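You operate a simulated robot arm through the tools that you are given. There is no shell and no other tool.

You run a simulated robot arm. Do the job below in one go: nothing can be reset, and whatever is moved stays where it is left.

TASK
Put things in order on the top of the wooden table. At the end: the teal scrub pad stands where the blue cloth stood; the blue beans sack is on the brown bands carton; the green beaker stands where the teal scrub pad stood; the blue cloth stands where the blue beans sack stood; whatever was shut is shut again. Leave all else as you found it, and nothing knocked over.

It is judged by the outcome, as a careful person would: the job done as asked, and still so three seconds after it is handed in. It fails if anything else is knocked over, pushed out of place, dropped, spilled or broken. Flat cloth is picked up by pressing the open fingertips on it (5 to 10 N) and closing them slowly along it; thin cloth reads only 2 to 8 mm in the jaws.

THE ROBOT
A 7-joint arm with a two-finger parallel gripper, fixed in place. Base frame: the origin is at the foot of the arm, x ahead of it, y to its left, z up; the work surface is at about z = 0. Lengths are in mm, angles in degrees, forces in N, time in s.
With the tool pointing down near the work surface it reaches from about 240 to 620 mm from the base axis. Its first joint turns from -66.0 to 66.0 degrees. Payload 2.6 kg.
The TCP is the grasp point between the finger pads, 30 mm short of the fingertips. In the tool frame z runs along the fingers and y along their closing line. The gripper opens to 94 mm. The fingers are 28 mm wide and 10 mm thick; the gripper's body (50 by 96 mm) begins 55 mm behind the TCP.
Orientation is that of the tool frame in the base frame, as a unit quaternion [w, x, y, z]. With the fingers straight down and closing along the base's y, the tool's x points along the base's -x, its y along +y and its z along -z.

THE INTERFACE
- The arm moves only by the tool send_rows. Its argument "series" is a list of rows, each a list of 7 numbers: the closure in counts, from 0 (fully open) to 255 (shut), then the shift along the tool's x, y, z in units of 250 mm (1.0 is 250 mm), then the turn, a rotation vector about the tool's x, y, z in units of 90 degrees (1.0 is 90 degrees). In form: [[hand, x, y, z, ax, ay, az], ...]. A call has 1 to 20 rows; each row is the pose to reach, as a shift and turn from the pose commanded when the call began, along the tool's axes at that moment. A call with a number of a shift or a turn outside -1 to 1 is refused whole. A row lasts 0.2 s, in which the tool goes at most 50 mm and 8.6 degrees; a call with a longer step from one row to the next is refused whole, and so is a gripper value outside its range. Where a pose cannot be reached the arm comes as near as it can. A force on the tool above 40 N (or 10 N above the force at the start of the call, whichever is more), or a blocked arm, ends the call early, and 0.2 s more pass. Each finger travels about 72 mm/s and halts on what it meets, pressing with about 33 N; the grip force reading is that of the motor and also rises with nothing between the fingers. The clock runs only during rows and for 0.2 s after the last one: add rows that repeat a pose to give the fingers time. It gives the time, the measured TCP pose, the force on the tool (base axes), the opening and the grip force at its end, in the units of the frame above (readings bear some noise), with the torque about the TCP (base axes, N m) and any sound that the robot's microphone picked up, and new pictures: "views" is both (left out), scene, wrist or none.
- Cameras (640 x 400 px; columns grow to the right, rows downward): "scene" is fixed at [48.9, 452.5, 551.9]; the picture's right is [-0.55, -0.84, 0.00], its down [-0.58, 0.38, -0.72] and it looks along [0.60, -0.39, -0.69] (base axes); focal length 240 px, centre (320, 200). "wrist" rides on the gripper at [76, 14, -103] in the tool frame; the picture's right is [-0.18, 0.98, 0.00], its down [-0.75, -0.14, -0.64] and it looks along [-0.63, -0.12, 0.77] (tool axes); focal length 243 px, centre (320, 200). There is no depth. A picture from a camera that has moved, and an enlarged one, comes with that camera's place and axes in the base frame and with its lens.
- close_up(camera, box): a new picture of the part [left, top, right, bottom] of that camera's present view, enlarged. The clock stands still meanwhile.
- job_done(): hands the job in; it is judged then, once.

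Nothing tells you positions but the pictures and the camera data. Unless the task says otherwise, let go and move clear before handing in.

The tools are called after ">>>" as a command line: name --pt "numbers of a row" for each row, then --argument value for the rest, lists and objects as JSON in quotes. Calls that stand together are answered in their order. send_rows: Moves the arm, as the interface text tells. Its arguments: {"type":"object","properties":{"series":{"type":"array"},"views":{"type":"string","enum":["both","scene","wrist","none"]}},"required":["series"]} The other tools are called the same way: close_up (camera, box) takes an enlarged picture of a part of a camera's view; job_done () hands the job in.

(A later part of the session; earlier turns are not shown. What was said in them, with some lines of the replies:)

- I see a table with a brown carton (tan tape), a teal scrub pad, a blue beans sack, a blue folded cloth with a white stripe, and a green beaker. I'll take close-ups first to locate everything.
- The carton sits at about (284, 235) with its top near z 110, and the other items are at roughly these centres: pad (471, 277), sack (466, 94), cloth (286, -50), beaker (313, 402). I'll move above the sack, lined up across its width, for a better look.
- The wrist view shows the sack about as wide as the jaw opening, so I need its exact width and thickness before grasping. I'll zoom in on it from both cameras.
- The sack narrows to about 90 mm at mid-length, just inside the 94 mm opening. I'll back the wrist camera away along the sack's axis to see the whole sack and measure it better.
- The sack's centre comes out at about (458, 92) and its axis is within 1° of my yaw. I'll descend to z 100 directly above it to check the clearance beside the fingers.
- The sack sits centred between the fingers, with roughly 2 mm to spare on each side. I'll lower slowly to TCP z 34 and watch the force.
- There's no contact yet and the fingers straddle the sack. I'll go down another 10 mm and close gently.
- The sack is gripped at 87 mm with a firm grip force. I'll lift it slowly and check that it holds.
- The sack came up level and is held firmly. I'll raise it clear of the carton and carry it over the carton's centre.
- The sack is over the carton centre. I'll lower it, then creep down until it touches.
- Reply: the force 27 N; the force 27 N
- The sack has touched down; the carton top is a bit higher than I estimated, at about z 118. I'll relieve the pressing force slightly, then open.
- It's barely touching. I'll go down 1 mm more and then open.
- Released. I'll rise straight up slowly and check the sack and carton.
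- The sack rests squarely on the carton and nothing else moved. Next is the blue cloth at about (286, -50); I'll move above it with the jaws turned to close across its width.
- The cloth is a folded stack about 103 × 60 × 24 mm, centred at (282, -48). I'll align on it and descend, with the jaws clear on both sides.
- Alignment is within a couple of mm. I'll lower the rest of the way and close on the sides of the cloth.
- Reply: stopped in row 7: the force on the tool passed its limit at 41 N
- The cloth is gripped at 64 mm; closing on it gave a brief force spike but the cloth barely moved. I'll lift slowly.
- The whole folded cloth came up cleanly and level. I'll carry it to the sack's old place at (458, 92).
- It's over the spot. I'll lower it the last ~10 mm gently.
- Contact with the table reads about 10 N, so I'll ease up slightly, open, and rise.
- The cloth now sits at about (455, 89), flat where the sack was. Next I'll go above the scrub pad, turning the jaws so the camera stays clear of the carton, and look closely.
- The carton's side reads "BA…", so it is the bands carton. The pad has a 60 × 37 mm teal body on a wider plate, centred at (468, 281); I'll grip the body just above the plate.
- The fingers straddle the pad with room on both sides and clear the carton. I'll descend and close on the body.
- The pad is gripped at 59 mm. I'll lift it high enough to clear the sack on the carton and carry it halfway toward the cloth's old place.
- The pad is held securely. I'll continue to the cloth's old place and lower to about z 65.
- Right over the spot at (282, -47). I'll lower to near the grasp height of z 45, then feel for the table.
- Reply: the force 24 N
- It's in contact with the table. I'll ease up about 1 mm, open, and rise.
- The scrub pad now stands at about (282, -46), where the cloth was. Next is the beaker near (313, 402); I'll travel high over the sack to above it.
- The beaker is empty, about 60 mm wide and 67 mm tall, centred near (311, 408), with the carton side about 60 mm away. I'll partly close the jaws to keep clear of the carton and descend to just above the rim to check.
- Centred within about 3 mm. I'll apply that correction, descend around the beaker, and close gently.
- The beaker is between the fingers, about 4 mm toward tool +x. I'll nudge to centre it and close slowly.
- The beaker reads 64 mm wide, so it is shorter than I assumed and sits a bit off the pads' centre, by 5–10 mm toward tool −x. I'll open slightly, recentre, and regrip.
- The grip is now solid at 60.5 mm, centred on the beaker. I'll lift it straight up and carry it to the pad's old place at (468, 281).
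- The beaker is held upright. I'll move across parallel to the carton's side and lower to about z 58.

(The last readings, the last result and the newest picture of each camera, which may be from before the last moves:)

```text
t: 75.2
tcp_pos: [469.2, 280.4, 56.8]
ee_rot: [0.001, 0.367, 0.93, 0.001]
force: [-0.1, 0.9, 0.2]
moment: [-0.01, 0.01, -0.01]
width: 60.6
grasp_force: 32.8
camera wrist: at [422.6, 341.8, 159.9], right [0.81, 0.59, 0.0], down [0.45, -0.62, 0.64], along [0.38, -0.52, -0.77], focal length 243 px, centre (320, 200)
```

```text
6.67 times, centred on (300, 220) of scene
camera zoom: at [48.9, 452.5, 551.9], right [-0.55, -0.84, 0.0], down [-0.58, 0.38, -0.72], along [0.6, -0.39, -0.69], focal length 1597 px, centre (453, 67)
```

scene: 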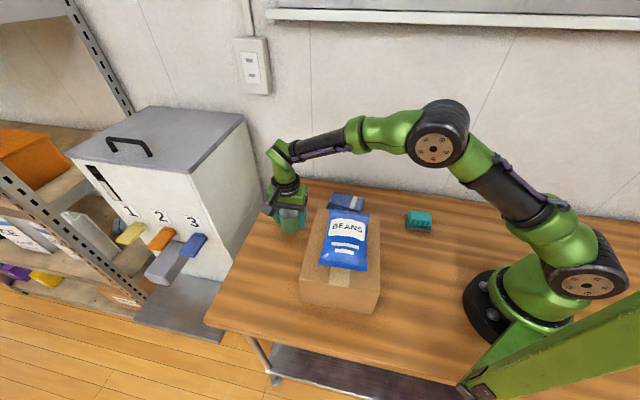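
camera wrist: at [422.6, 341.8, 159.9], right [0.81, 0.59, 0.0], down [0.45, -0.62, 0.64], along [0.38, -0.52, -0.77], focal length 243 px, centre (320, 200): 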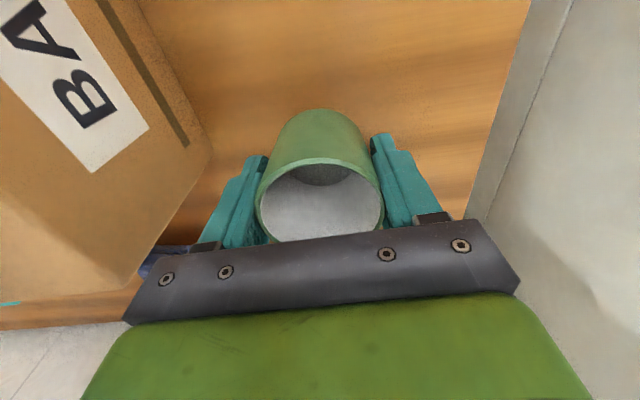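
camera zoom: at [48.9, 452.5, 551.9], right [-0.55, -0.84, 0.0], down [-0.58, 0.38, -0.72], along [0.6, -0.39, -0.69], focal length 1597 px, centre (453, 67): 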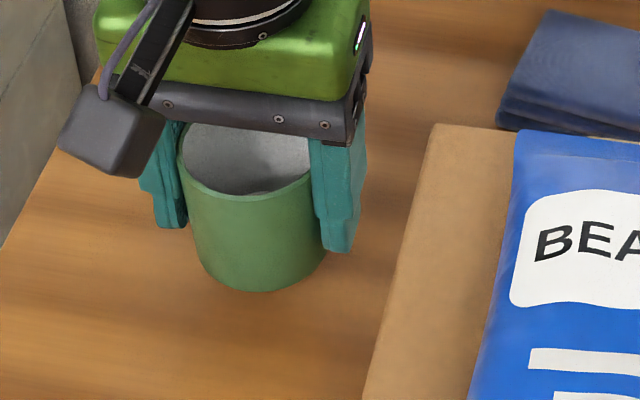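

The beaker is over the pad's old spot. I'll lower gently to the grasp height.

>>> send_rows --pt "255 0 0 0.015 0 0 0" --pt "255 0 0 0.03 0 0 0" --pt "255 0 0 0.042 0 0 0" --pt "255 0 0 0.05 0 0 0" --pt "255 0 0 0.05 0 0 0" --views "none"

>>> send_rows --pt "255 0 0 0.003 0 0 0" --pt "255 0 0 0.005 0 0 0" --pt "255 0 0 0.005 0 0 0" --views "none"

```text
t: 76.5
tcp_pos: [469.2, 280.8, 44.8]
ee_rot: [0.001, 0.367, 0.93, 0.001]
force: [-0.4, -0.6, -1.2]
moment: [0.01, 0.01, -0.02]
width: 60.4
grasp_force: 33.6
```

```text
t: 77.2
tcp_pos: [469.0, 280.2, 43.9]
ee_rot: [0.003, 0.367, 0.93, 0.001]
force: [0.2, 0.2, -0.5]
moment: [0.0, 0.0, 0.0]
width: 60.4
grasp_force: 33.0
```

>>> send_rows --pt "255 0 0 0.003 0 0 0" --pt "255 0 0 0.004 0 0 0" --pt "255 0 0 0.004 0 0 0" --views "none"

```text
t: 78.0
tcp_pos: [468.2, 281.6, 42.2]
ee_rot: [0.001, 0.367, 0.93, 0.001]
force: [0.4, -0.3, -0.5]
moment: [0.03, 0.03, 0.01]
width: 60.4
grasp_force: 33.3
```

>>> send_rows --pt "255 0 0 0.003 0 0 0" --pt "255 0 0 0.004 0 0 0" --pt "255 0 0 0.004 0 0 0" --views "none"

```text
t: 78.8
tcp_pos: [467.5, 280.2, 42.8]
ee_rot: [0.001, 0.367, 0.93, 0.0]
force: [-0.4, -0.9, 1.2]
moment: [-0.02, 0.06, 0.02]
width: 60.3
grasp_force: 32.9
```

It has just touched the table. I'll open partway and rise straight up.

>>> send_rows --pt "200 0 0 0 0 0 0" --pt "130 0 0 0 0 0 0" --pt "80 0 0 0 0 0 0" --pt "49 0 0 0 0 0 0" --pt "49 0 0 0 0 0 0" --pt "49 0 0 0 0 0 0" --pt "49 0 0 -0.03 0 0 0" --pt "49 0 0 -0.08 0 0 0" --pt "49 0 0 -0.16 0 0 0" --pt "49 0 0 -0.28 0 0 0" --pt "49 0 0 -0.42 0 0 0" --pt "49 0 0 -0.56 0 0 0" --pt "49 0 0 -0.7 0 0 0" --pt "49 0 0 -0.78 0 0 0" --pt "49 0 0 -0.78 0 0 0"

>>> close_up --camera "scene" --box '[220, 170, 460, 320]'

>>> close_up --camera "wrist" --box '[200, 0, 440, 150]'

```text
t: 82.0
tcp_pos: [468.2, 280.3, 238.0]
ee_rot: [0.0, 0.369, 0.929, 0.001]
force: [0.2, 0.3, -0.5]
moment: [0.01, 0.02, 0.01]
width: 76.0
grasp_force: 0.1
camera wrist: at [422.9, 341.8, 339.9], right [0.81, 0.59, 0.0], down [0.45, -0.62, 0.64], along [0.38, -0.52, -0.77], focal length 243 px, centre (320, 200)
```

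scene: 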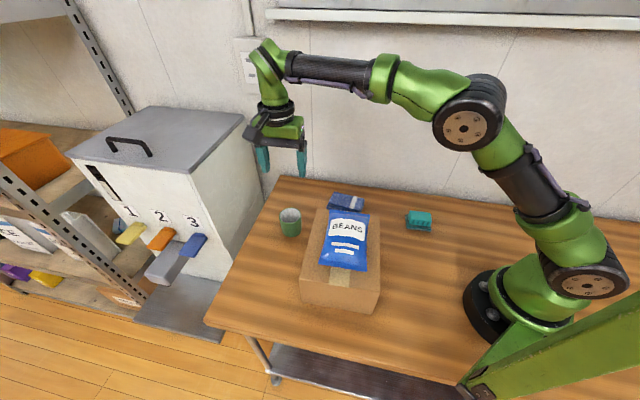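
wrist: 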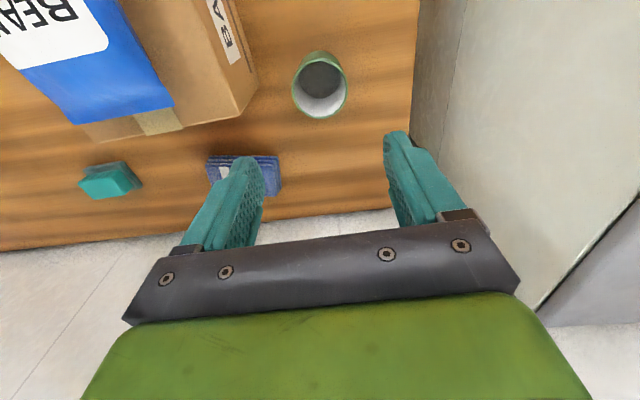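

```text
2.67 times, centred on (340, 245) of scene
camera zoom: at [48.9, 452.5, 551.9], right [-0.55, -0.84, 0.0], down [-0.58, 0.38, -0.72], along [0.6, -0.39, -0.69], focal length 639 px, centre (267, 80)
```

zoom: 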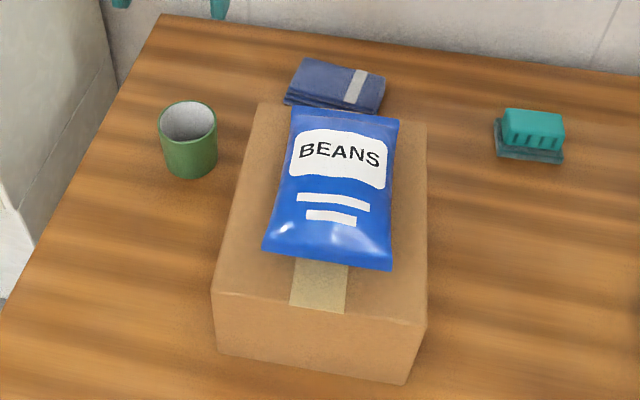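

```text
2.67 times, centred on (320, 75) of wrist
camera zoom: at [422.9, 341.8, 339.9], right [0.81, 0.59, 0.0], down [0.45, -0.62, 0.64], along [0.38, -0.52, -0.77], focal length 647 px, centre (320, 533)
```

zoom: 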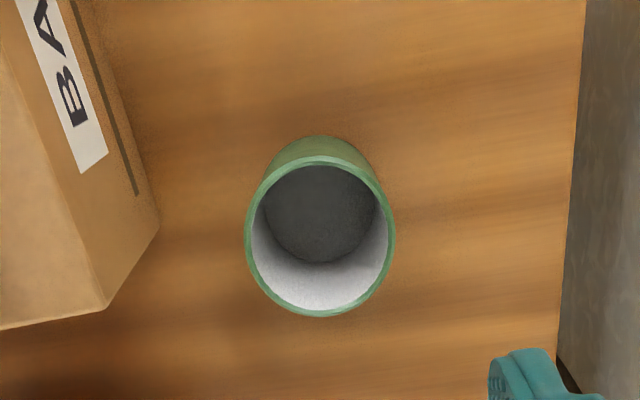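

All four items are placed: the sack is on the bands carton, the cloth is where the sack was, the pad is where the cloth was, and the beaker is upright where the pad was. The carton hasn't moved, nothing was opened, and the gripper is empty and clear, so I'm handing in.

>>> job_done

```text
The job is handed in.
```

I've handed the job in. In the last pictures before that, all four items were in place and nothing had been knocked over.

| Item | Where it is now | Target | Offset |
|---|---|---|---|
| Blue beans sack | On top of the brown bands carton, near its centre | On the carton | – |
| Blue cloth | (455, 89) | Where the sack stood, (458, 92) | about 4 mm |
| Teal scrub pad | (282, -46) | Where the cloth stood, (283, -47) | about 1 mm |
| Green beaker | (468, 281), upright | Where the pad stood, (468, 281) | under 2 mm |

Positions are base-frame x, y in mm. I estimated them from the pictures, or for the pad from the arm's reading when it let go, so they could be off by a few mm.

- **Orientation:** the cloth and pad keep the way they faced before; I did not turn them to match the item that stood there.
- **Carton:** it had not visibly moved when I compared it with the first pictures. It was pressed with about 27 N while I set the sack down.
- **Shut things:** I opened nothing, so there was nothing to shut again.
- **Gripper:** it is empty and well clear of everything.
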